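You operate a simulated robot arm through the tools that you are given. There is no shell and no other tool. Be economical: measure what you need, move in short steps, check, and stop when the job is done.

Carry out the task below with a simulated robot arm. There is one attempt and no reset: what you move stays moved.

Task
Fold the purple cloth hem, beat it down and let it set under the grey block.
Fine: teal tamper till the bulge sinks, tamper back, block on till the bulge is gone, block back; pinch and drop nothing. Set down upright: teal tamper, grey block.

It is judged by the outcome, as a careful person would: the job done as asked, and still so three seconds after it is handed in. It fails if anything else is knocked over, pushed out of place, dropped, spilled or broken. Flat cloth is picked up by pressing the open fingertips on it (5 to 10 N) and closing them slowly along it; thin cloth reads only 2 to 8 mm in the jaws.

Robot
A 6-joint arm with a two-finger parallel gripper, fixed in place. Base frame: the origin is at the foot of the arm, x ahead of it, y to its left, z up; the work surface is at about z = 0.852. Readings come in m, degrees, newtons and seconds.
With the tool pointing down near the work surface it reaches from about 0.18 to 0.84 m from the base axis. Its first joint turns from -166.0 to 166.0 degrees. Payload 3.91 kg.
The TCP is the grasp point between the finger pads, 0.03 m short of the fingertips. In the tool frame z runs along the fingers and y along their closing line. The gripper opens to 0.11 m. The fingers are 0.02 m wide and 0.01 m thick; the gripper's body (0.048 by 0.112 m) begins 0.055 m behind the TCP.
Orientation is that of the tool frame in the base frame, as [roll, pitch, yaw] about the fixed x, y, z axes, in that order (R = Rz(yaw) Ry(pitch) Rx(roll)). With the fingers straight down and closing along the base's y, the tool's x points along the base's -x, its y along +y and its z along -z.

Tools
- The arm moves only by the tool apply_moves. Its argument "steps" is a list of rows, each a list of 3 entries, a list of its own where there are three numbers: the shift along the base's x, y, z in m, then the turn, a rotation vector about the base's x, y, z in degrees, then the closure in counts, from 0 (fully open) to 255 (shut). In form: [[[x, y, z], [ax, ay, az], claw], ...]. A call has 1 to 10 rows; each row is the pose to reach, as a shift and turn from the pose commanded when the call began. Rows are played at 5 a second. More than 0.05 m and 8.6 degrees between two rows, or a gripper value outside its range, and nothing of the call is played. Where a pose cannot be reached the arm comes as near as it can. A force on the tool above 90 N (or 10 N above the force at the start of the call, whichever is more), or a blocked arm, ends the call early, and 0.2 s more pass. Each finger travels about 0.108 m/s and halts on what it meets, pressing with about 42 N; the grip force reading is that of the motor and also rises with nothing between the fingers. The clock runs only during rows and for 0.2 s after the last one: add rows that repeat a pose to give the fingers time. It gives the time, the measured TCP pose, the force on the tool (base axes), the opening and the grip force at its end, in the units of the frame above (readings bear some noise), with the torque about the TCP (base axes, N m) and any sound that the robot's microphone picked up, and new pictures: "pictures" is both (left out), scene, wrist or none.
- Cameras (640 x 400 px; columns grow to the right, rows downward): "scene" is fixed at [0.3997, 0.6515, 1.5907]; the picture's right is [-1.00, -0.04, 0.00], its down [-0.02, 0.36, -0.93] and it looks along [0.04, -0.93, -0.36] (base axes); focal length 309 px, centre (320, 200). "wrist" rides on the gripper at [0.077, 0.007, -0.115] in the tool frame; the picture's right is [-0.09, 1.00, 0.00], its down [-0.80, -0.07, -0.59] and it looks along [-0.59, -0.05, 0.80] (tool axes); focal length 270 px, centre (320, 200). There is no depth. A picture from a camera that has moved, and an enlarged one, comes with that camera's place and axes in the base frame and with its lens.
- slide_trunk(by): slides the trunk up (or, below 0, down) by that many m; the arm rides with it, the base frame stays. It gives what a move gives, with no picture.
- enlarge(camera, box): a new picture of the part [left, top, right, bottom] of that camera's present view, enlarged. No time passes.
- finish_job(): hands the job in; it is judged then, once.

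Go step by step. Nothing tells you positions but the pictures and the camera data: compare them with the known pose of the tool, close in by small moves and look again before you grip or let go. The budget is 120 turns and 200 pictures, counting those below and the enlarged ones. Unless the task says otherwise, let go and move clear before handing in, and close with one line.

The tools are called after "Call:" as name(argument=value, ...) on one line, values as JSON. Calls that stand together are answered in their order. apply_moves: Moves the arm, as the interface text tells. Its arguments: {"type":"object","properties":{"steps":{"type":"array","items":{"type":"array"}},"pictures":{"type":"string","enum":["both","scene","wrist","none"]}},"required":["steps"]} The other tools are called the same way: slide_trunk (by) slides the trunk up or down; enlarge (camera, box) takes an enlarged picture of a part of a camera's view; finish_job () hands the job in.

At the start:

```text
t: 0.0
eef_pos: [0.2027, -0.2957, 1.3332]
ee_rot: [179.9, 0.0, -180.0]
contact_force: [0.0, -0.1, -1.0]
wrist_torque: [-0.01, -0.01, 0.0]
gripper_width: 0.1101
gripper_force: 0.1
trunk travel left (down, up): [-0.475, 0.065]
```

scene: 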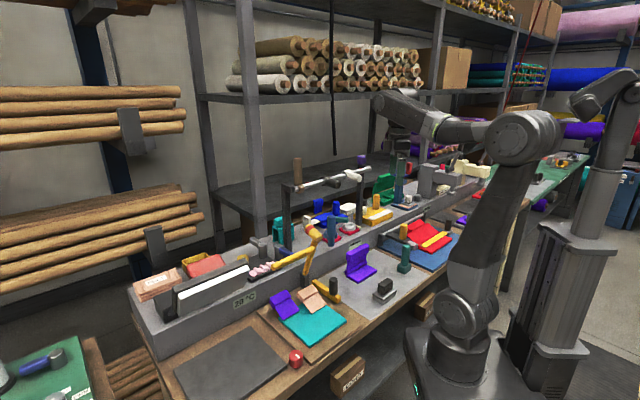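
wrist: 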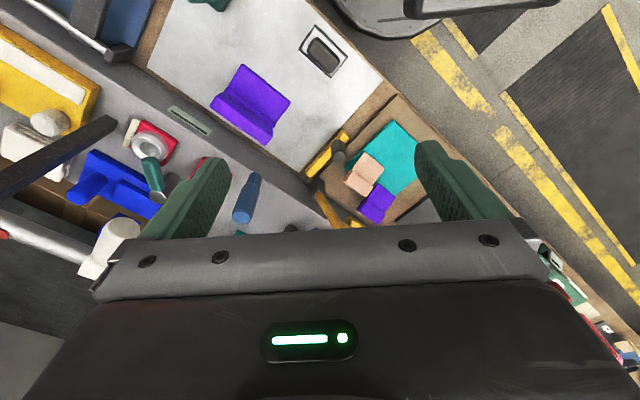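

I see a work bench with a teal cloth, purple cloths, a grey block and a teal tamper. I take a closer look first.

Call:
enlarge(camera="scene", box=[320, 200, 480, 300])

Call:
enlarge(camera="scene", box=[150, 180, 470, 380])

Call:
enlarge(camera="wrist", box=[160, 0, 480, 200])

```text
4.00 times, centred on (400, 250) of scene
camera zoom: at [0.3997, 0.6515, 1.5907], right [-1.0, -0.04, 0.0], down [-0.02, 0.36, -0.93], along [0.04, -0.93, -0.36], focal length 1235 px, centre (0, 0)
```

zoom: 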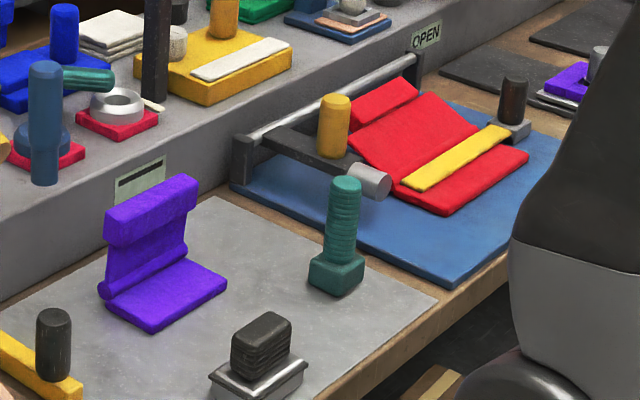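

```text
2.00 times, centred on (310, 280) of scene
camera zoom: at [0.3997, 0.6515, 1.5907], right [-1.0, -0.04, 0.0], down [-0.02, 0.36, -0.93], along [0.04, -0.93, -0.36], focal length 618 px, centre (340, 40)
```

zoom: 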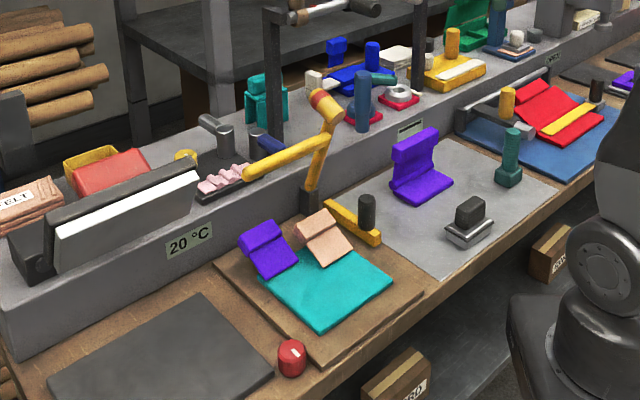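

```text
2.00 times, centred on (320, 100) of wrist
camera zoom: at [0.1247, -0.2884, 1.4482], right [0.09, 1.0, 0.0], down [0.8, -0.07, 0.59], along [0.59, -0.05, -0.8], focal length 541 px, centre (320, 400)
```

zoom: 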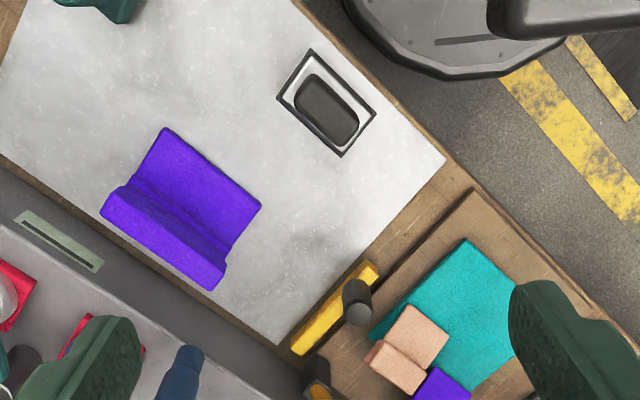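

The purple cloth has a flat slab and an upright flap with its crease at about (0.30, -0.455). The grey block is at about (0.205, -0.289), the tamper at about (0.097, -0.44), and everything is turned 45°. I turn the tool 45° and move in for a closer view.

Call:
apply_moves(steps=[[[0.01, -0.03, -0.03], [0, 0, 7.5], 0], [[0.02, -0.06, -0.06], [0, 0, 15], 0], [[0.03, -0.09, -0.09], [0, 0, 22.5], 0], [[0.03, -0.12, -0.12], [0, 0, 30], 0], [[0.04, -0.15, -0.14], [0, 0, 37.5], 0], [[0.05, -0.18, -0.16], [0, 0, 45], 0], [[0.05, -0.18, -0.16], [0, 0, 45], 0]])

```text
t: 1.6
eef_pos: [0.2487, -0.4712, 1.1772]
ee_rot: [-179.6, 0.0, -135.0]
contact_force: [-26.0, 29.8, 22.9]
wrist_torque: [-2.49, -2.44, 0.42]
gripper_width: 0.0906
gripper_force: 0.0
trunk travel left (down, up): [-0.475, 0.065]
camera wrist: at [0.1881, -0.5182, 1.2928], right [-0.64, 0.77, -0.01], down [0.61, 0.52, 0.59], along [0.46, 0.38, -0.8], focal length 270 px, centre (320, 200)
```

scene: 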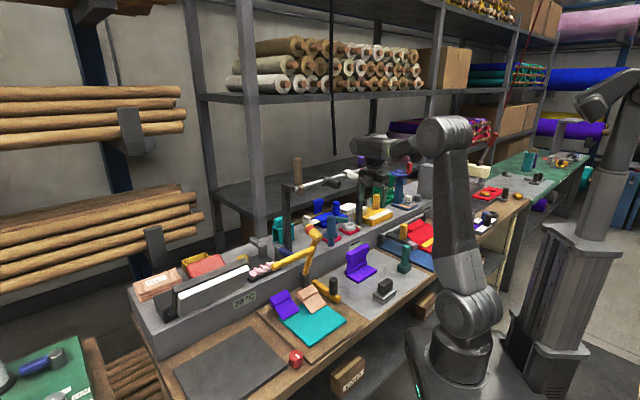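
wrist: 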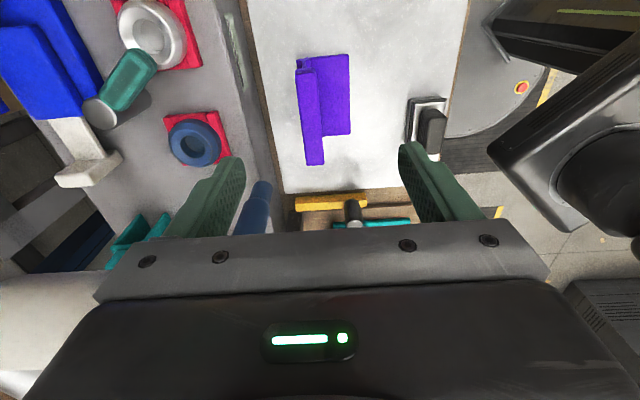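

There is an unexpected contact force and the fingers have been pushed inward. I look at what the gripper touches.

Call:
enlarge(camera="scene", box=[290, 120, 450, 220])

```text
4.00 times, centred on (370, 170) of scene
camera zoom: at [0.3997, 0.6515, 1.5907], right [-1.0, -0.04, 0.0], down [-0.02, 0.36, -0.93], along [0.04, -0.93, -0.36], focal length 1235 px, centre (120, 320)
```

zoom: 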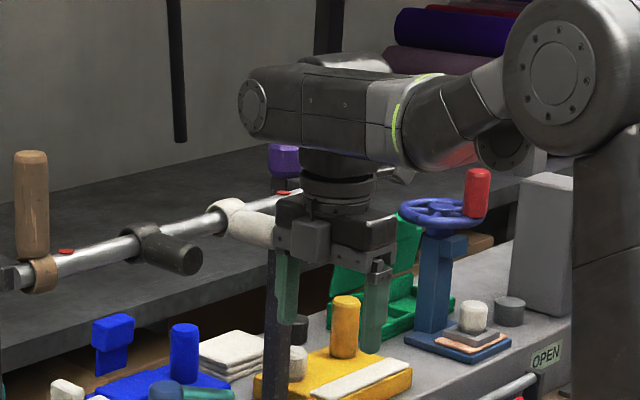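

The outer finger is touching a post of the crossbar stand behind the cloth. I back straight away from it along (-x, +y).

Call:
apply_moves(steps=[[[-0.02, 0.02, 0.0], [0, 0, 0], 0], [[-0.05, 0.05, 0.0], [0, 0, 0], 0], [[-0.08, 0.08, 0.0], [0, 0, 0], 0], [[-0.08, 0.08, 0.0], [0, 0, 0], 0]])

Call:
enlarge(camera="scene", box=[270, 140, 430, 240])

```text
t: 2.6
eef_pos: [0.1728, -0.394, 1.1709]
ee_rot: [180.0, 0.0, -135.0]
contact_force: [-0.2, -0.6, 0.6]
wrist_torque: [0.0, 0.03, 0.0]
gripper_width: 0.1101
gripper_force: 0.0
trunk travel left (down, up): [-0.475, 0.065]
camera wrist: at [0.1147, -0.4427, 1.2866], right [-0.64, 0.77, 0.0], down [0.62, 0.52, 0.59], along [0.46, 0.38, -0.8], focal length 270 px, centre (320, 200)
```

scene: 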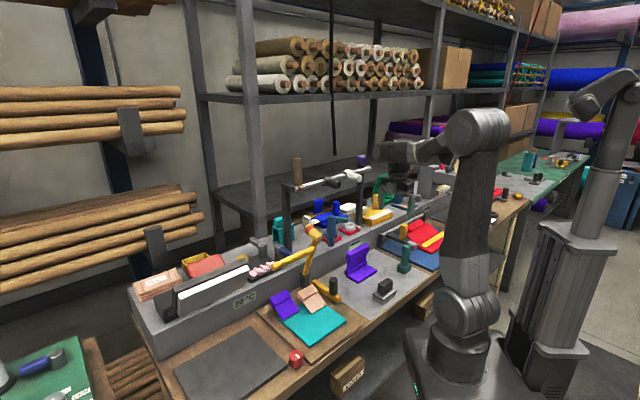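
wrist: 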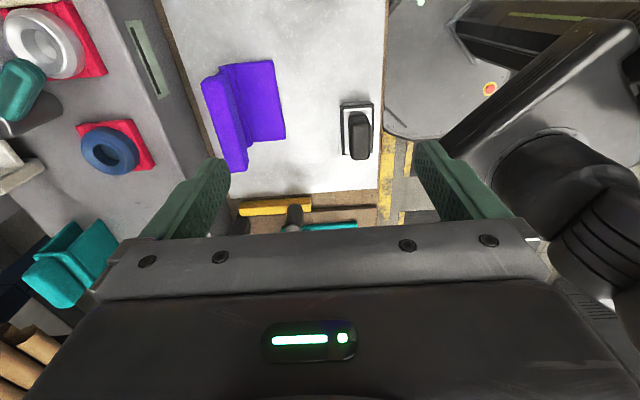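

```text
4.00 times, centred on (350, 190) of scene
camera zoom: at [0.3997, 0.6515, 1.5907], right [-1.0, -0.04, 0.0], down [-0.02, 0.36, -0.93], along [0.04, -0.93, -0.36], focal length 1235 px, centre (200, 240)
```

zoom: 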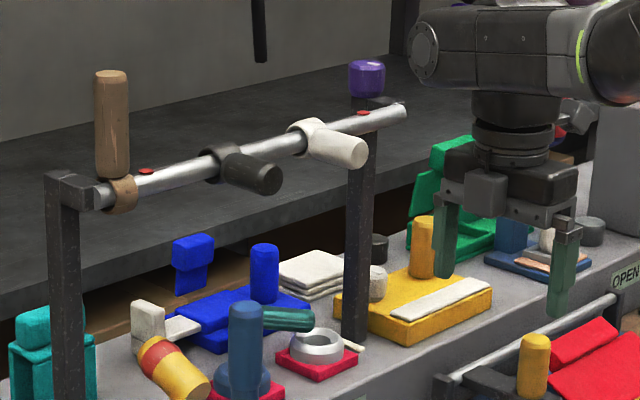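

The contact is cleared and the stand looks undisturbed; a cream hammer end sticks out near (0.30, -0.53, 1.2). I measure the flap from here.

Call:
enlarge(camera="wrist", box=[160, 30, 400, 180])

Call:
enlarge(camera="scene", box=[330, 230, 410, 280])

Call:
enlarge(camera="scene", box=[360, 260, 440, 310])

```text
2.67 times, centred on (280, 105) of wrist
camera zoom: at [0.1147, -0.4427, 1.2866], right [-0.64, 0.77, 0.0], down [0.62, 0.52, 0.59], along [0.46, 0.38, -0.8], focal length 721 px, centre (427, 453)
```

zoom: 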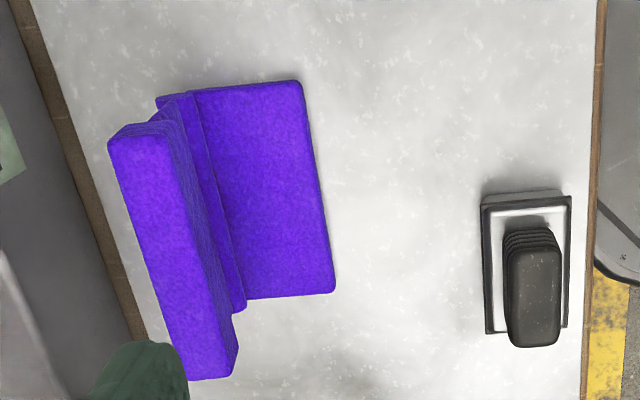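

```text
8.00 times, centred on (370, 255) of scene
camera zoom: at [0.3997, 0.6515, 1.5907], right [-1.0, -0.04, 0.0], down [-0.02, 0.36, -0.93], along [0.04, -0.93, -0.36], focal length 2470 px, centre (-80, -240)
```

zoom: 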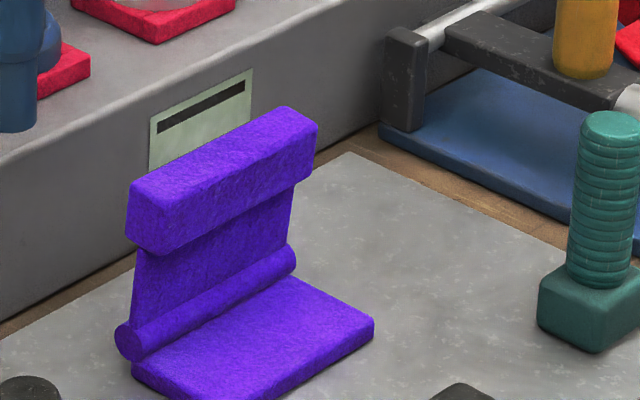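

```text
8.00 times, centred on (400, 285) of scene
camera zoom: at [0.3997, 0.6515, 1.5907], right [-1.0, -0.04, 0.0], down [-0.02, 0.36, -0.93], along [0.04, -0.93, -0.36], focal length 2470 px, centre (-320, -480)
```

zoom: 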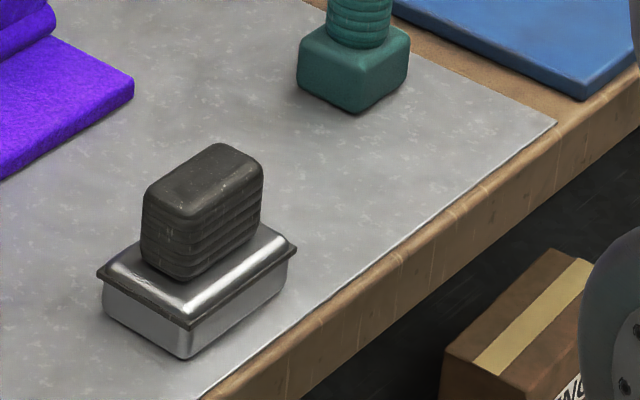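

The cloth has a thick hem bar on top of a thin flap; the bar's centre is about (0.29, -0.455, 0.945) and it is roughly 20 mm thick. I will hook the outer finger behind it and draw it over toward (-x, +y), with the tool leaning away from the stand. I lower and tilt in clear space first.

Call:
apply_moves(steps=[[[0, 0, -0.04], [-3.5, -3.5, 0], 0], [[0, 0, -0.08], [-7, -7, 0], 0], [[0, 0, -0.12], [-10.5, -10.5, 0], 0], [[0, 0, -0.145], [-14, -14, 0], 0], [[0.03, -0.013, -0.145], [-14, -14, 0], 0], [[0.06, -0.026, -0.145], [-14, -14, 0], 0], [[0.085, -0.035, -0.145], [-14, -14, 0], 0], [[0.085, -0.035, -0.145], [-14, -14, 0], 0]])

Call:
enlarge(camera="scene", box=[300, 170, 460, 270])

```text
t: 4.4
eef_pos: [0.257, -0.4319, 1.0293]
ee_rot: [-160.2, 0.1, -135.1]
contact_force: [0.0, -0.2, -1.1]
wrist_torque: [-0.02, 0.02, 0.03]
gripper_width: 0.1097
gripper_force: 0.0
trunk travel left (down, up): [-0.475, 0.065]
camera wrist: at [0.1703, -0.4528, 1.1346], right [-0.6, 0.73, -0.34], down [0.47, 0.66, 0.58], along [0.65, 0.19, -0.74], focal length 270 px, centre (320, 200)
```

scene: 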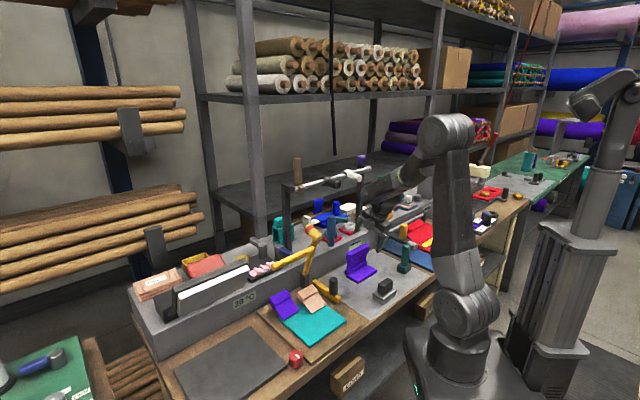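
wrist: 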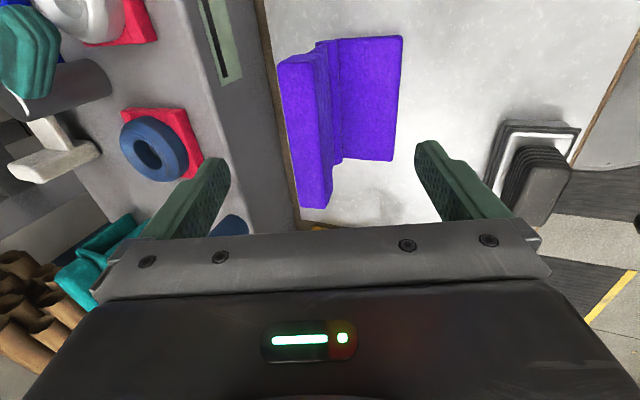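

```text
4.00 times, centred on (380, 220) of scene
camera zoom: at [0.3997, 0.6515, 1.5907], right [-1.0, -0.04, 0.0], down [-0.02, 0.36, -0.93], along [0.04, -0.93, -0.36], focal length 1235 px, centre (80, 120)
```

zoom: 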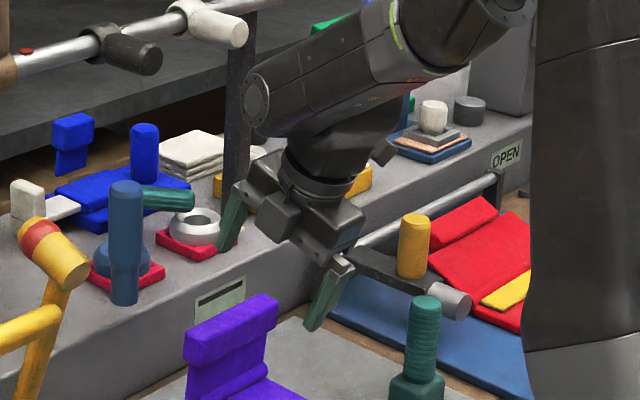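

The knuckle is clear of the stand. I shift slightly outward and descend so that the outer finger passes behind the bar.

Call:
apply_moves(steps=[[[0.02, -0.012, 0], [0, 0, 0], 0], [[0.02, -0.012, -0.03], [0, 0, 0], 0], [[0.02, -0.012, -0.06], [0, 0, 0], 0], [[0.02, -0.012, -0.06], [0, 0, 0], 0]])

Call:
enlarge(camera="scene", box=[310, 200, 430, 275])

```text
t: 5.4
eef_pos: [0.2789, -0.4439, 0.9697]
ee_rot: [-160.2, 0.0, -135.0]
contact_force: [-0.4, 0.3, -0.1]
wrist_torque: [-0.05, 0.01, 0.01]
gripper_width: 0.11
gripper_force: 0.1
trunk travel left (down, up): [-0.475, 0.065]
camera wrist: at [0.1914, -0.4664, 1.075], right [-0.6, 0.73, -0.34], down [0.47, 0.66, 0.58], along [0.65, 0.19, -0.74], focal length 270 px, centre (320, 200)
```

scene: 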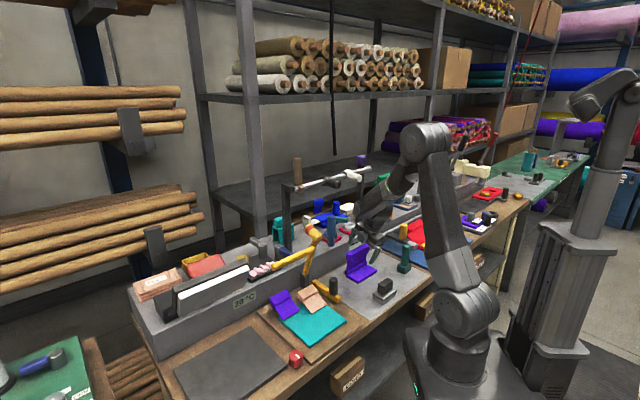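
wrist: 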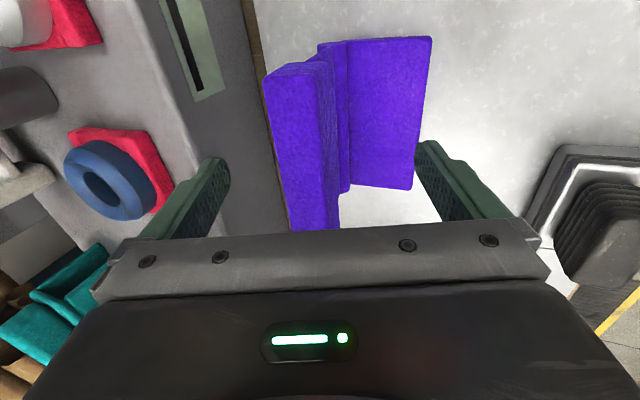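

```text
5.33 times, centred on (370, 238) of scene
camera zoom: at [0.3997, 0.6515, 1.5907], right [-1.0, -0.04, 0.0], down [-0.02, 0.36, -0.93], along [0.04, -0.93, -0.36], focal length 1647 px, centre (53, 0)
```

zoom: 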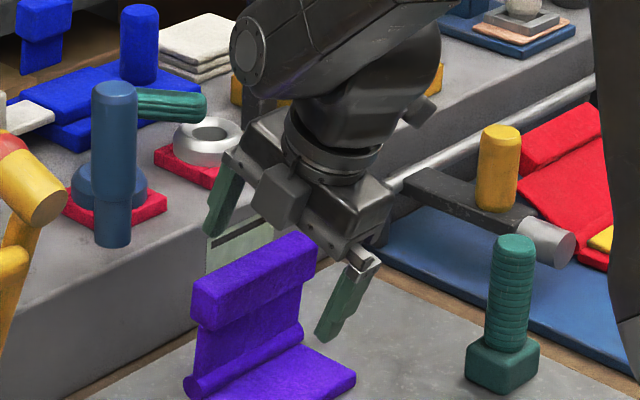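

Clearances look good: the bar lies between the fingers with room on both sides. I descend to z 0.925.

Call:
apply_moves(steps=[[[0, 0, -0.025], [0, 0, 0], 0], [[0, 0, -0.045], [0, 0, 0], 0], [[0, 0, -0.045], [0, 0, 0], 0]])

Call:
enlarge(camera="scene", box=[310, 200, 430, 275])

```text
t: 6.2
eef_pos: [0.2783, -0.4444, 0.9236]
ee_rot: [-160.3, 0.0, -135.1]
contact_force: [-0.2, 0.1, -0.3]
wrist_torque: [0.0, 0.0, -0.01]
gripper_width: 0.1101
gripper_force: 0.1
trunk travel left (down, up): [-0.475, 0.065]
camera wrist: at [0.191, -0.4662, 1.0291], right [-0.6, 0.73, -0.34], down [0.47, 0.66, 0.58], along [0.65, 0.19, -0.74], focal length 270 px, centre (320, 200)
```

scene: 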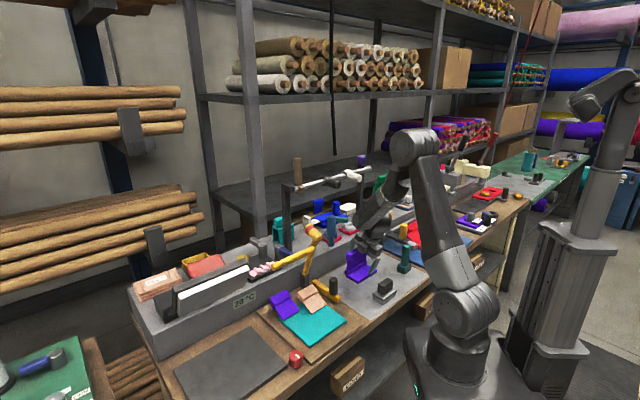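
wrist: 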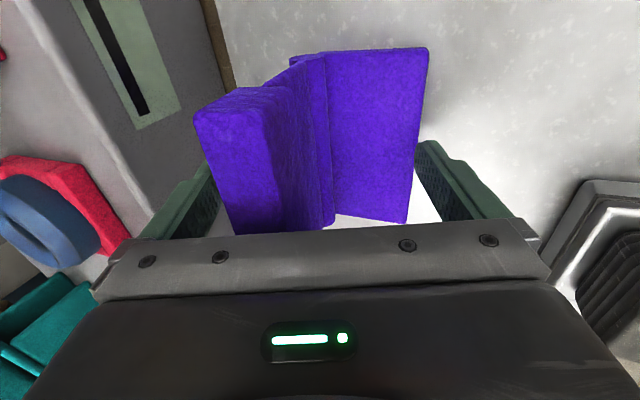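

```text
5.33 times, centred on (370, 238) of scene
camera zoom: at [0.3997, 0.6515, 1.5907], right [-1.0, -0.04, 0.0], down [-0.02, 0.36, -0.93], along [0.04, -0.93, -0.36], focal length 1647 px, centre (53, 0)
```

zoom: 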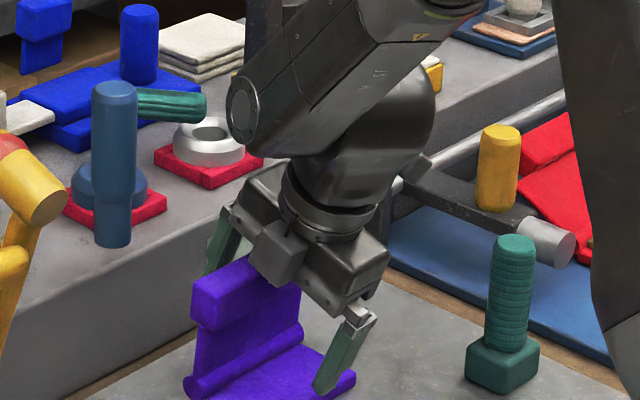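

The outer finger is behind the bar with no contact. I draw toward the front in small steps.

Call:
apply_moves(steps=[[[-0.007, 0.007, 0], [0, 0, 0], 0], [[-0.014, 0.014, 0], [0, 0, 0], 0], [[-0.021, 0.021, 0], [0, 0, 0], 0], [[-0.028, 0.028, 0], [0, 0, 0], 0], [[-0.035, 0.035, 0], [0, 0, 0], 0], [[-0.035, 0.035, 0], [0, 0, 0], 0]])

Call:
enlarge(camera="scene", box=[310, 200, 430, 275])

```text
t: 7.6
eef_pos: [0.2428, -0.4081, 0.9248]
ee_rot: [-160.2, 0.0, -135.2]
contact_force: [0.1, 0.7, -0.6]
wrist_torque: [-0.02, 0.0, -0.02]
gripper_width: 0.11
gripper_force: 0.0
trunk travel left (down, up): [-0.475, 0.065]
camera wrist: at [0.156, -0.4299, 1.0299], right [-0.6, 0.73, -0.34], down [0.47, 0.66, 0.58], along [0.65, 0.19, -0.74], focal length 270 px, centre (320, 200)
```

scene: 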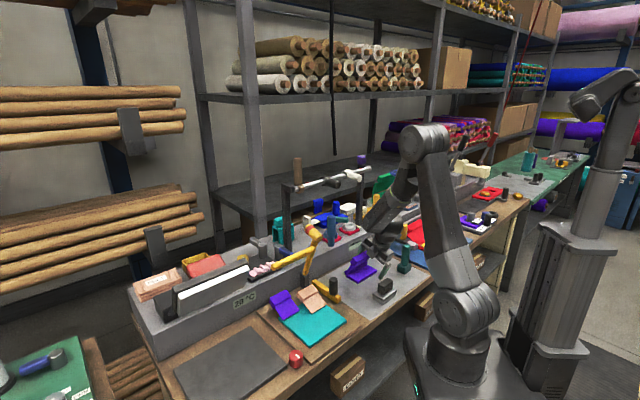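
wrist: 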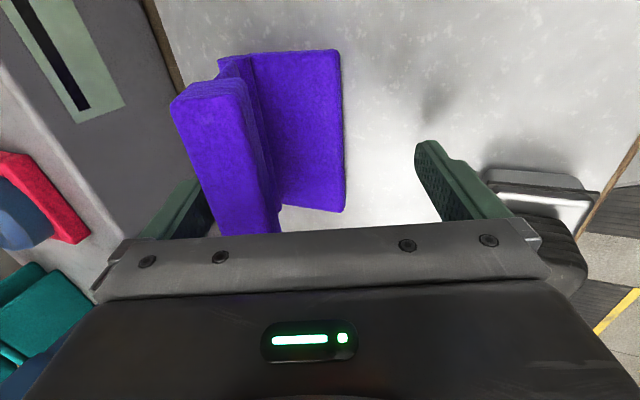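

```text
5.33 times, centred on (370, 238) of scene
camera zoom: at [0.3997, 0.6515, 1.5907], right [-1.0, -0.04, 0.0], down [-0.02, 0.36, -0.93], along [0.04, -0.93, -0.36], focal length 1647 px, centre (53, 0)
```

zoom: 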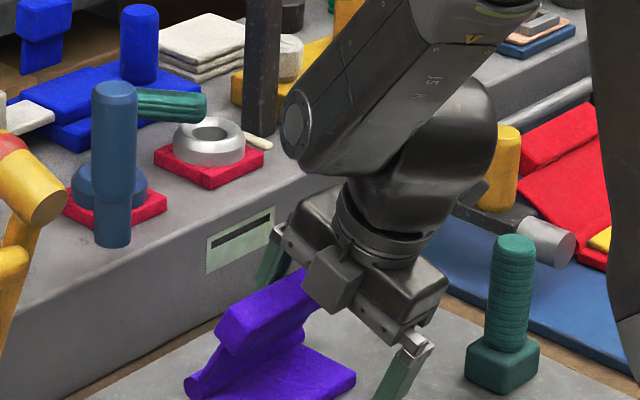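

The flap follows with almost no force. I continue while narrowing the jaws so that the inner finger stays away from the block.

Call:
apply_moves(steps=[[[-0.004, 0.004, 0], [0, 0, 0], 30], [[-0.008, 0.008, -0.003], [0, 0, 0], 60], [[-0.012, 0.012, -0.006], [0, 0, 0], 90], [[-0.018, 0.018, -0.008], [0, 0, 0], 100], [[-0.018, 0.018, -0.008], [0, 0, 0], 100]])

Call:
enlarge(camera="scene", box=[310, 200, 430, 275])

```text
t: 8.8
eef_pos: [0.2233, -0.389, 0.9151]
ee_rot: [-160.2, 0.0, -135.1]
contact_force: [-0.8, -0.2, -0.5]
wrist_torque: [0.03, 0.0, 0.0]
gripper_width: 0.0669
gripper_force: 0.1
trunk travel left (down, up): [-0.475, 0.065]
camera wrist: at [0.1374, -0.4116, 1.021], right [-0.6, 0.73, -0.34], down [0.47, 0.66, 0.58], along [0.65, 0.19, -0.74], focal length 270 px, centre (320, 200)
```

scene: 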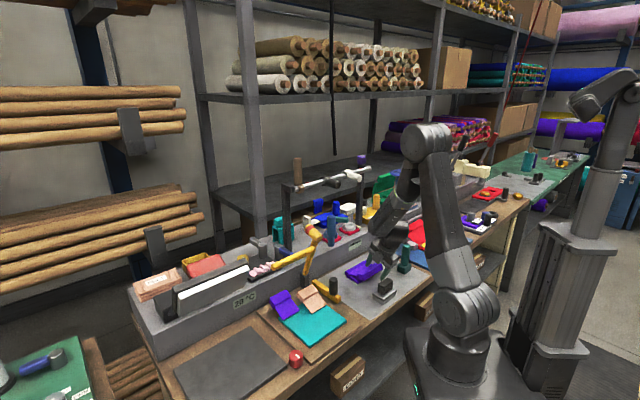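
wrist: 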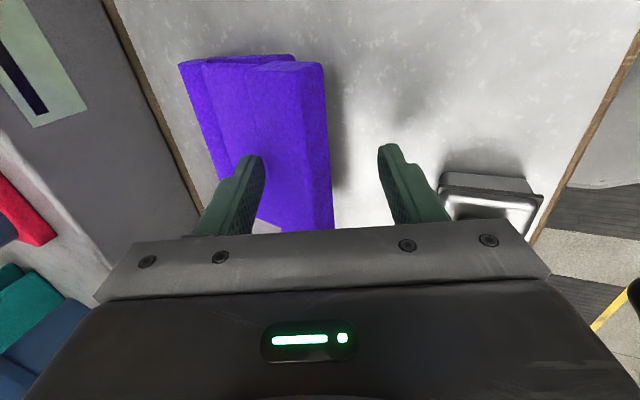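

```text
5.33 times, centred on (370, 238) of scene
camera zoom: at [0.3997, 0.6515, 1.5907], right [-1.0, -0.04, 0.0], down [-0.02, 0.36, -0.93], along [0.04, -0.93, -0.36], focal length 1647 px, centre (53, 0)
```

zoom: 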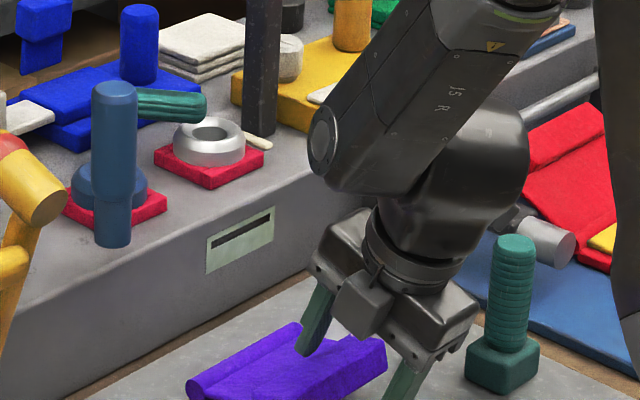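

The flap is almost down. I lift clear and look at how it lies.

Call:
apply_moves(steps=[[[0, 0, 0.04], [0, 0, 0], 100], [[0, 0, 0.08], [0, 0, 0], 100], [[0, 0, 0.12], [3.5, 3.5, 0], 100], [[0, 0, 0.14], [7, 7, 0], 100], [[0, 0, 0.14], [10.5, 10.5, 0], 100], [[0, 0, 0.14], [14, 14, 0], 100], [[0, 0, 0.14], [14, 14, 0], 100]])

Call:
enlarge(camera="scene", box=[330, 230, 410, 280])

```text
t: 10.4
eef_pos: [0.2233, -0.3907, 1.055]
ee_rot: [179.9, 0.0, -134.9]
contact_force: [0.0, 0.2, 0.0]
wrist_torque: [-0.01, -0.02, -0.02]
gripper_width: 0.0667
gripper_force: 0.1
trunk travel left (down, up): [-0.475, 0.065]
camera wrist: at [0.1645, -0.4392, 1.1701], right [-0.64, 0.77, 0.0], down [0.62, 0.52, 0.59], along [0.45, 0.38, -0.8], focal length 270 px, centre (320, 200)
```

scene: 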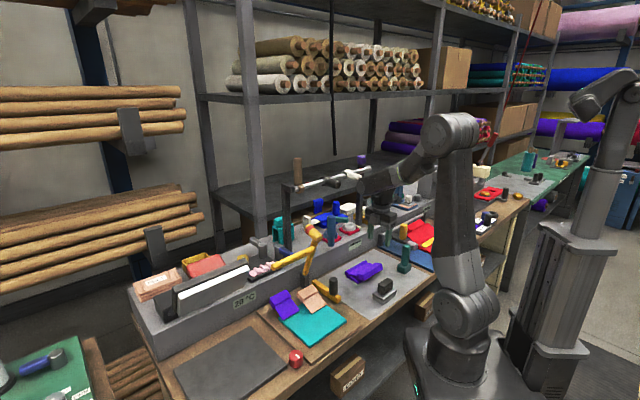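
wrist: 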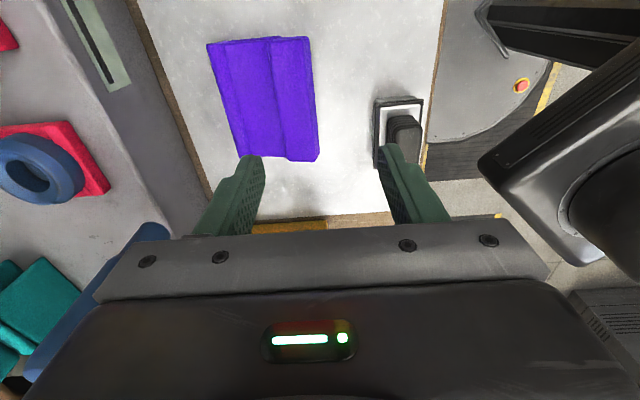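

```text
8.00 times, centred on (370, 255) of scene
camera zoom: at [0.3997, 0.6515, 1.5907], right [-1.0, -0.04, 0.0], down [-0.02, 0.36, -0.93], along [0.04, -0.93, -0.36], focal length 2470 px, centre (-80, -240)
```

zoom: 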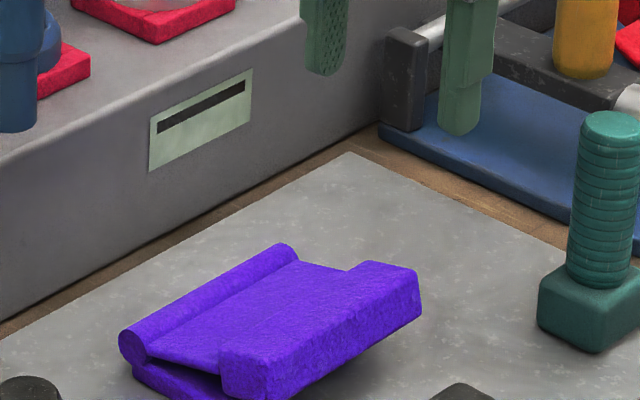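

The hem is folded over, and a rounded bulge remains along the crease at about (0.295, -0.448). Next is the tamper: I'll turn the tool so it closes along (1,1) and lean it away from the stand, keeping the tamper upright. First I rise and rotate -90°.

Call:
apply_moves(steps=[[[-0.01, 0, 0.02], [0, 0, -8.2], 100], [[-0.02, 0, 0.04], [0, 0, -16.4], 90], [[-0.03, 0, 0.06], [0, 0, -24.6], 80], [[-0.04, 0, 0.08], [0, 0, -32.8], 70], [[-0.05, 0, 0.1], [0, 0, -41], 60], [[-0.06, 0, 0.1], [0, 0, -49.2], 60], [[-0.08, 0, 0.1], [0, 0, -57.4], 60], [[-0.1, 0, 0.1], [0, 0, -65.6], 60], [[-0.11, 0, 0.1], [0, 0, -73.8], 60], [[-0.12, 0, 0.1], [0, 0, -82], 60]])

```text
t: 12.6
eef_pos: [0.1023, -0.3891, 1.1556]
ee_rot: [180.0, 0.0, 142.9]
contact_force: [0.4, -0.4, 0.2]
wrist_torque: [0.02, 0.0, -0.02]
gripper_width: 0.0842
gripper_force: 0.1
trunk travel left (down, up): [-0.475, 0.065]
camera wrist: at [0.0454, -0.3372, 1.2699], right [0.67, 0.74, 0.0], down [0.6, -0.54, 0.59], along [0.44, -0.4, -0.8], focal length 270 px, centre (320, 200)
```

scene: 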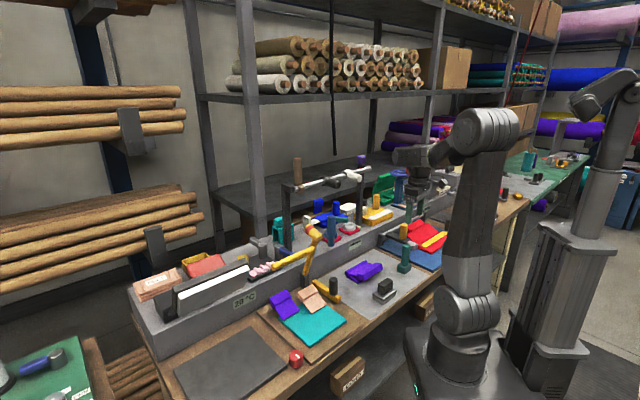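
wrist: 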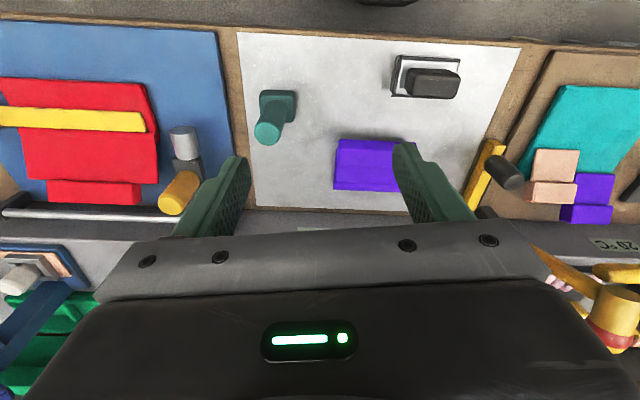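

Wrist view puts the tamper at about (0.091, -0.460). I finish the yaw and centre on a line behind and above it.

Call:
apply_moves(steps=[[[0, 0, -0.02], [0, 0, -4], 60], [[0, 0, -0.03], [0, 0, -7.9], 60], [[0, 0, -0.03], [0, 0, -7.9], 60]], pictures="none")

Call:
apply_moves(steps=[[[-0.015, -0.01, 0], [-5, -5, 0], 60], [[-0.03, -0.02, 0], [-10, -10, 0], 60], [[-0.04, -0.035, 0], [-14, -14, 0], 60], [[-0.04, -0.035, 0], [-14, -14, 0], 60]])

Call:
enlarge(camera="scene", box=[340, 180, 460, 280])

```text
t: 13.4
eef_pos: [0.1028, -0.3892, 1.1257]
ee_rot: [180.0, 0.0, 134.9]
contact_force: [0.2, 0.7, -0.3]
wrist_torque: [-0.02, -0.01, 0.0]
gripper_width: 0.0841
gripper_force: 0.2
trunk travel left (down, up): [-0.475, 0.065]
```

```text
t: 14.4
eef_pos: [0.0635, -0.4257, 1.125]
ee_rot: [-180.0, 19.9, 135.2]
contact_force: [0.2, 0.2, 0.1]
wrist_torque: [0.01, 0.03, 0.04]
gripper_width: 0.0842
gripper_force: 0.1
trunk travel left (down, up): [-0.475, 0.065]
camera wrist: at [-0.0103, -0.3414, 1.2071], right [0.76, 0.65, 0.03], down [0.34, -0.44, 0.83], along [0.55, -0.62, -0.55], focal length 270 px, centre (320, 200)
```

scene: 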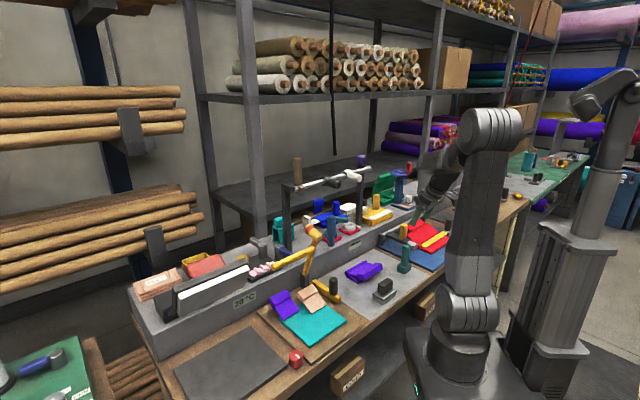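
wrist: 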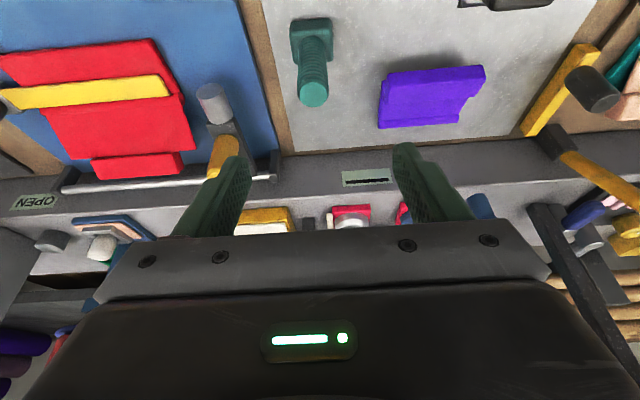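

```text
4.00 times, centred on (400, 230) of scene
camera zoom: at [0.3997, 0.6515, 1.5907], right [-1.0, -0.04, 0.0], down [-0.02, 0.36, -0.93], along [0.04, -0.93, -0.36], focal length 1235 px, centre (0, 80)
```

zoom: 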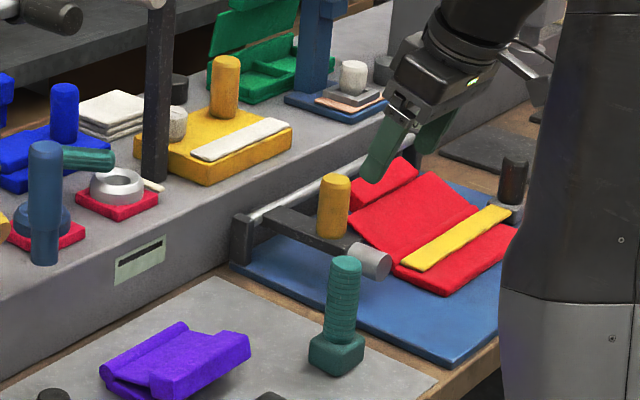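

The tamper is at about (0.094, -0.466) with its top near z 0.967. I move to a pre-grasp point along the tilted approach.

Call:
apply_moves(steps=[[[0.006, -0.008, -0.04], [0, 0, 0], 60], [[0.012, -0.017, -0.08], [0, 0, 0], 60], [[0.016, -0.026, -0.12], [0, 0, 0], 60], [[0.016, -0.026, -0.129], [0, 0, 0], 60], [[0.016, -0.026, -0.129], [0, 0, 0], 60]])

Call:
enlarge(camera="scene", box=[360, 210, 440, 280])

```text
t: 15.6
eef_pos: [0.079, -0.4522, 0.9965]
ee_rot: [-180.0, 19.8, 135.2]
contact_force: [-0.4, 0.6, 0.5]
wrist_torque: [0.04, -0.03, 0.04]
gripper_width: 0.0841
gripper_force: 0.0
trunk travel left (down, up): [-0.475, 0.065]
camera wrist: at [0.0055, -0.3681, 1.0789], right [0.76, 0.65, 0.03], down [0.34, -0.44, 0.83], along [0.55, -0.62, -0.56], focal length 270 px, centre (320, 200)
```

scene: 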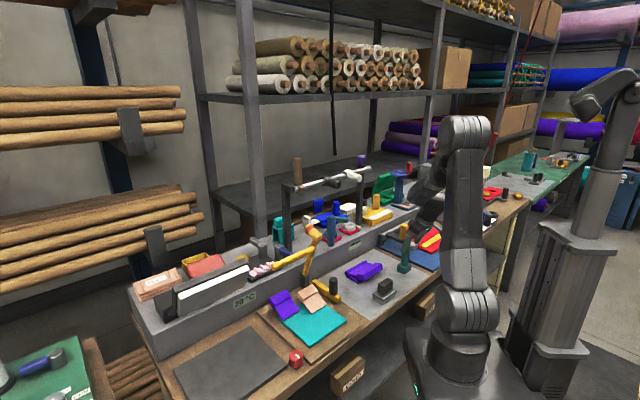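
wrist: 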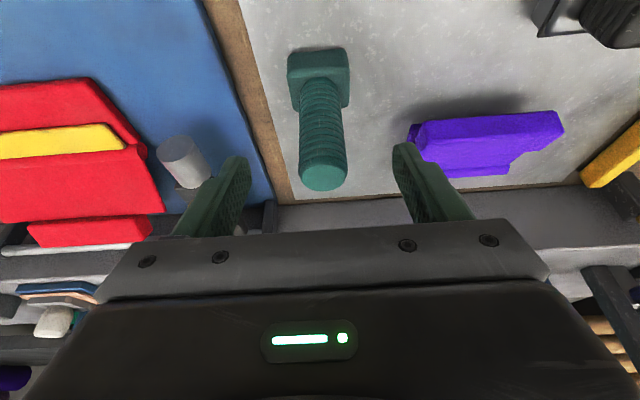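

```text
5.71 times, centred on (400, 245) of scene
camera zoom: at [0.3997, 0.6515, 1.5907], right [-1.0, -0.04, 0.0], down [-0.02, 0.36, -0.93], along [0.04, -0.93, -0.36], focal length 1764 px, centre (-137, -57)
```

zoom: 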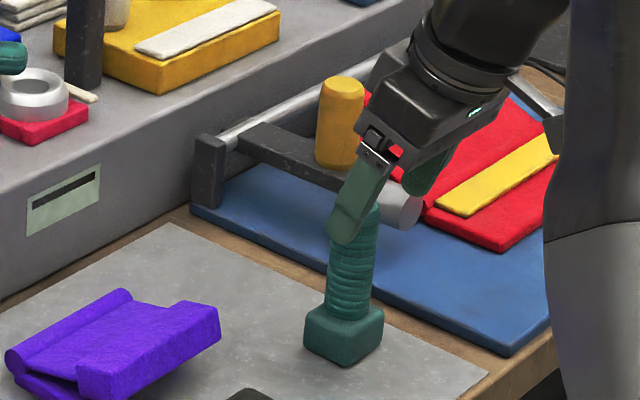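

The handle is centred between the fingers. I advance along the approach line.

Call:
apply_moves(steps=[[[0.007, -0.007, -0.025], [0, 0, 0], 60], [[0.0155, -0.0145, -0.054], [0, 0, 0], 60], [[0.0155, -0.0145, -0.054], [0, 0, 0], 60]])

Call:
enlarge(camera="scene", box=[360, 210, 440, 280])

```text
t: 16.4
eef_pos: [0.0951, -0.4667, 0.9433]
ee_rot: [180.0, 19.8, 135.1]
contact_force: [-0.4, -0.4, 0.3]
wrist_torque: [0.03, 0.01, 0.02]
gripper_width: 0.0844
gripper_force: 0.0
trunk travel left (down, up): [-0.475, 0.065]
camera wrist: at [0.0214, -0.3825, 1.0247], right [0.76, 0.65, 0.03], down [0.34, -0.44, 0.83], along [0.55, -0.62, -0.56], focal length 270 px, centre (320, 200)
```

scene: 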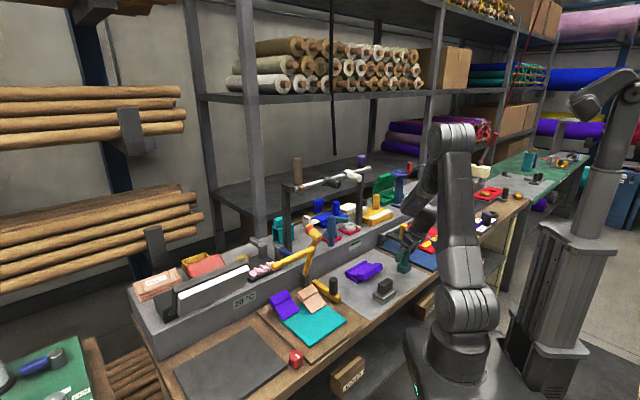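
wrist: 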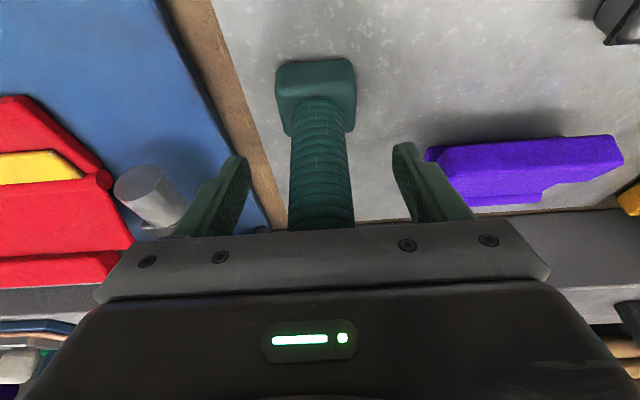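

```text
5.71 times, centred on (400, 245) of scene
camera zoom: at [0.3997, 0.6515, 1.5907], right [-1.0, -0.04, 0.0], down [-0.02, 0.36, -0.93], along [0.04, -0.93, -0.36], focal length 1764 px, centre (-137, -57)
```

zoom: 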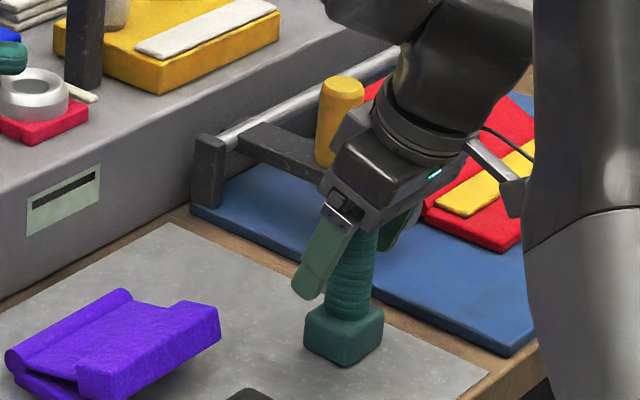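

The handle sits centred between the pads. I close gently.

Call:
apply_moves(steps=[[[0, 0, 0], [0, 0, 0], 100], [[0, 0, 0], [0, 0, 0], 140], [[0, 0, 0], [0, 0, 0], 180], [[0, 0, 0], [0, 0, 0], 220], [[0, 0, 0], [0, 0, 0], 255], [[0, 0, 0], [0, 0, 0], 255], [[0, 0, 0.01], [0, 0, 0], 255], [[0, 0, 0.03], [0, 0, 0], 255], [[0, 0, 0.03], [0, 0, 0], 255]])

Call:
enlarge(camera="scene", box=[360, 210, 440, 280])

```text
t: 18.4
eef_pos: [0.0946, -0.4672, 0.9719]
ee_rot: [-180.0, 19.8, 135.2]
contact_force: [0.2, -0.1, -1.2]
wrist_torque: [-0.02, -0.02, 0.0]
gripper_width: 0.0308
gripper_force: 42.1
trunk travel left (down, up): [-0.475, 0.065]
camera wrist: at [0.0213, -0.3823, 1.0541], right [0.76, 0.65, 0.03], down [0.34, -0.44, 0.83], along [0.55, -0.62, -0.56], focal length 270 px, centre (320, 200)
```

scene: 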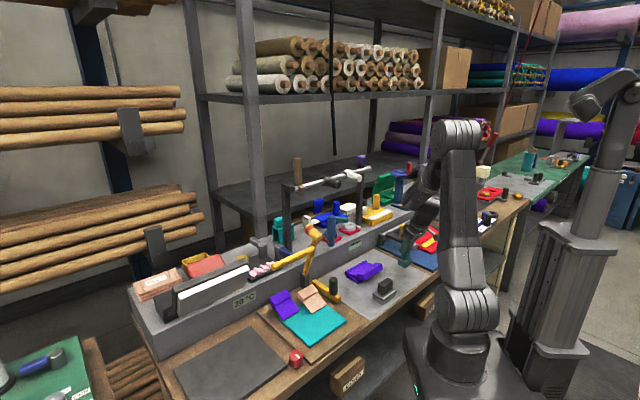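
wrist: 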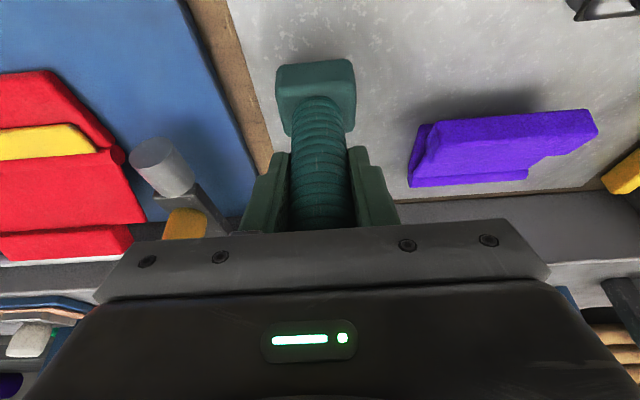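

```text
5.71 times, centred on (400, 245) of scene
camera zoom: at [0.3997, 0.6515, 1.5907], right [-1.0, -0.04, 0.0], down [-0.02, 0.36, -0.93], along [0.04, -0.93, -0.36], focal length 1764 px, centre (-137, -57)
```

zoom: 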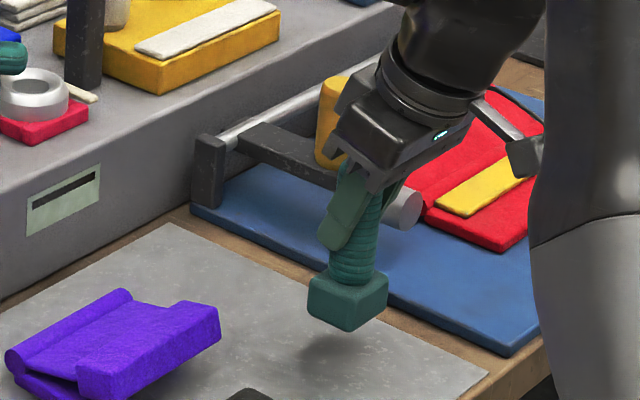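

The tamper is held upright with a firm grip. I raise it and carry it over the bulge.

Call:
apply_moves(steps=[[[0, 0, 0.03], [0, 0, 0], 255], [[0.03, 0.002, 0.055], [0, 0, 0], 255], [[0.065, 0.004, 0.055], [0, 0, 0], 255], [[0.1, 0.007, 0.055], [0, 0, 0], 255], [[0.135, 0.01, 0.055], [0, 0, 0], 255], [[0.17, 0.013, 0.055], [0, 0, 0], 255], [[0.205, 0.015, 0.055], [0, 0, 0], 255], [[0.205, 0.015, 0.055], [0, 0, 0], 255]])

Call:
enlarge(camera="scene", box=[310, 200, 430, 280])

```text
t: 20.2
eef_pos: [0.301, -0.4493, 1.0263]
ee_rot: [-179.9, 19.8, 135.0]
contact_force: [0.9, 0.1, -0.7]
wrist_torque: [0.0, 0.0, 0.0]
gripper_width: 0.031
gripper_force: 41.4
trunk travel left (down, up): [-0.475, 0.065]
camera wrist: at [0.2267, -0.3659, 1.1078], right [0.76, 0.65, 0.03], down [0.34, -0.44, 0.83], along [0.55, -0.62, -0.56], focal length 270 px, centre (320, 200)
```

scene: 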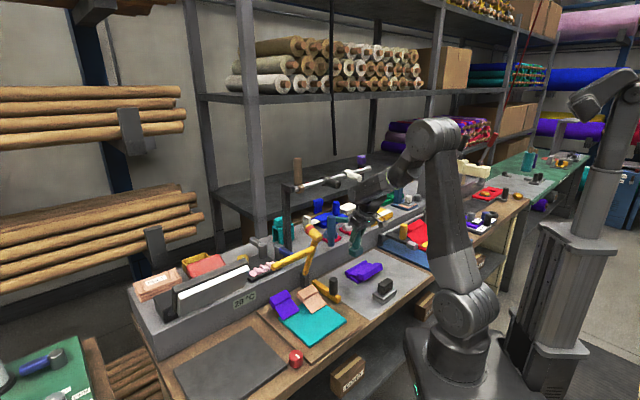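
wrist: 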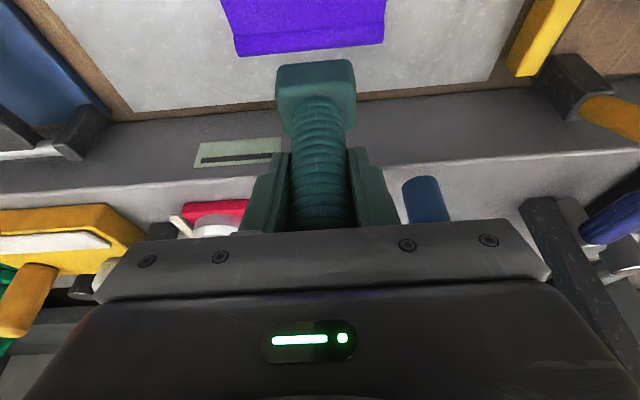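

```text
5.00 times, centred on (370, 240) of scene
camera zoom: at [0.3997, 0.6515, 1.5907], right [-1.0, -0.04, 0.0], down [-0.02, 0.36, -0.93], along [0.04, -0.93, -0.36], focal length 1544 px, centre (70, 0)
```

zoom: 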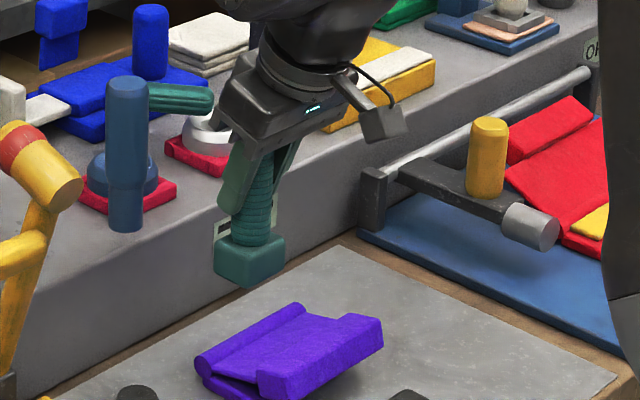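

The tamper is above the middle of the bulge, within a few mm. I lower it until it touches.

Call:
apply_moves(steps=[[[-0.003, 0, -0.02], [0, 0, 0], 255], [[-0.003, 0, -0.035], [0, 0, 0], 255], [[-0.003, 0, -0.042], [0, 0, 0], 255], [[-0.003, 0, -0.048], [0, 0, 0], 255], [[-0.003, 0, -0.052], [0, 0, 0], 255]])

Call:
enlarge(camera="scene", box=[330, 220, 410, 280])

```text
t: 21.4
eef_pos: [0.297, -0.4502, 0.9741]
ee_rot: [180.0, 19.9, 135.1]
contact_force: [-0.3, 0.1, -0.7]
wrist_torque: [-0.03, -0.01, -0.02]
gripper_width: 0.031
gripper_force: 42.3
trunk travel left (down, up): [-0.475, 0.065]
camera wrist: at [0.2237, -0.3657, 1.0563], right [0.76, 0.65, 0.03], down [0.34, -0.44, 0.83], along [0.55, -0.62, -0.56], focal length 270 px, centre (320, 200)
```

scene: 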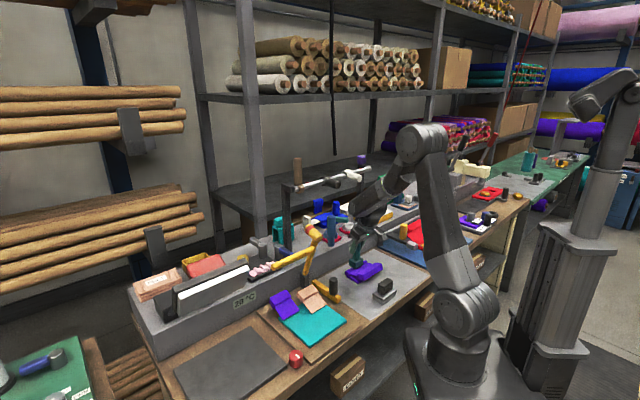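
wrist: 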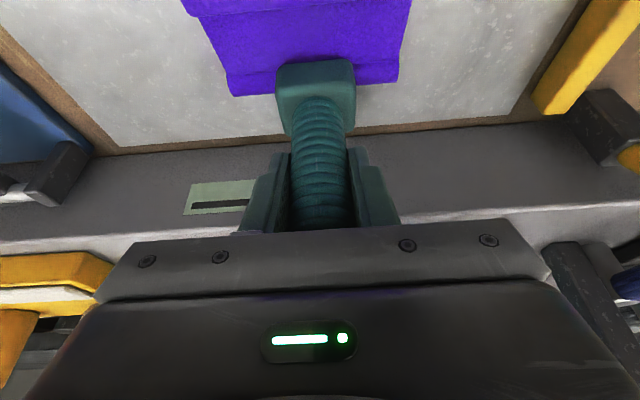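

```text
6.67 times, centred on (370, 250) of scene
camera zoom: at [0.3997, 0.6515, 1.5907], right [-1.0, -0.04, 0.0], down [-0.02, 0.36, -0.93], along [0.04, -0.93, -0.36], focal length 2058 px, centre (-13, -133)
```

zoom: 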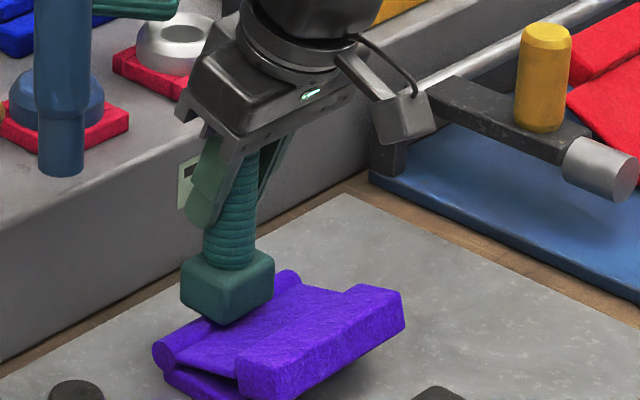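

It is aligned and just above the bulge, with no contact yet. I go down further in small steps.

Call:
apply_moves(steps=[[[0, 0, -0.003], [0, 0, 0], 255], [[0, 0, -0.006], [0, 0, 0], 255], [[0, 0, -0.009], [0, 0, 0], 255]], pictures="none")

```text
t: 22.2
eef_pos: [0.297, -0.4505, 0.968]
ee_rot: [180.0, 19.8, 135.1]
contact_force: [-1.6, 0.5, 2.9]
wrist_torque: [0.1, 0.19, 0.0]
gripper_width: 0.0311
gripper_force: 41.4
trunk travel left (down, up): [-0.475, 0.065]
```

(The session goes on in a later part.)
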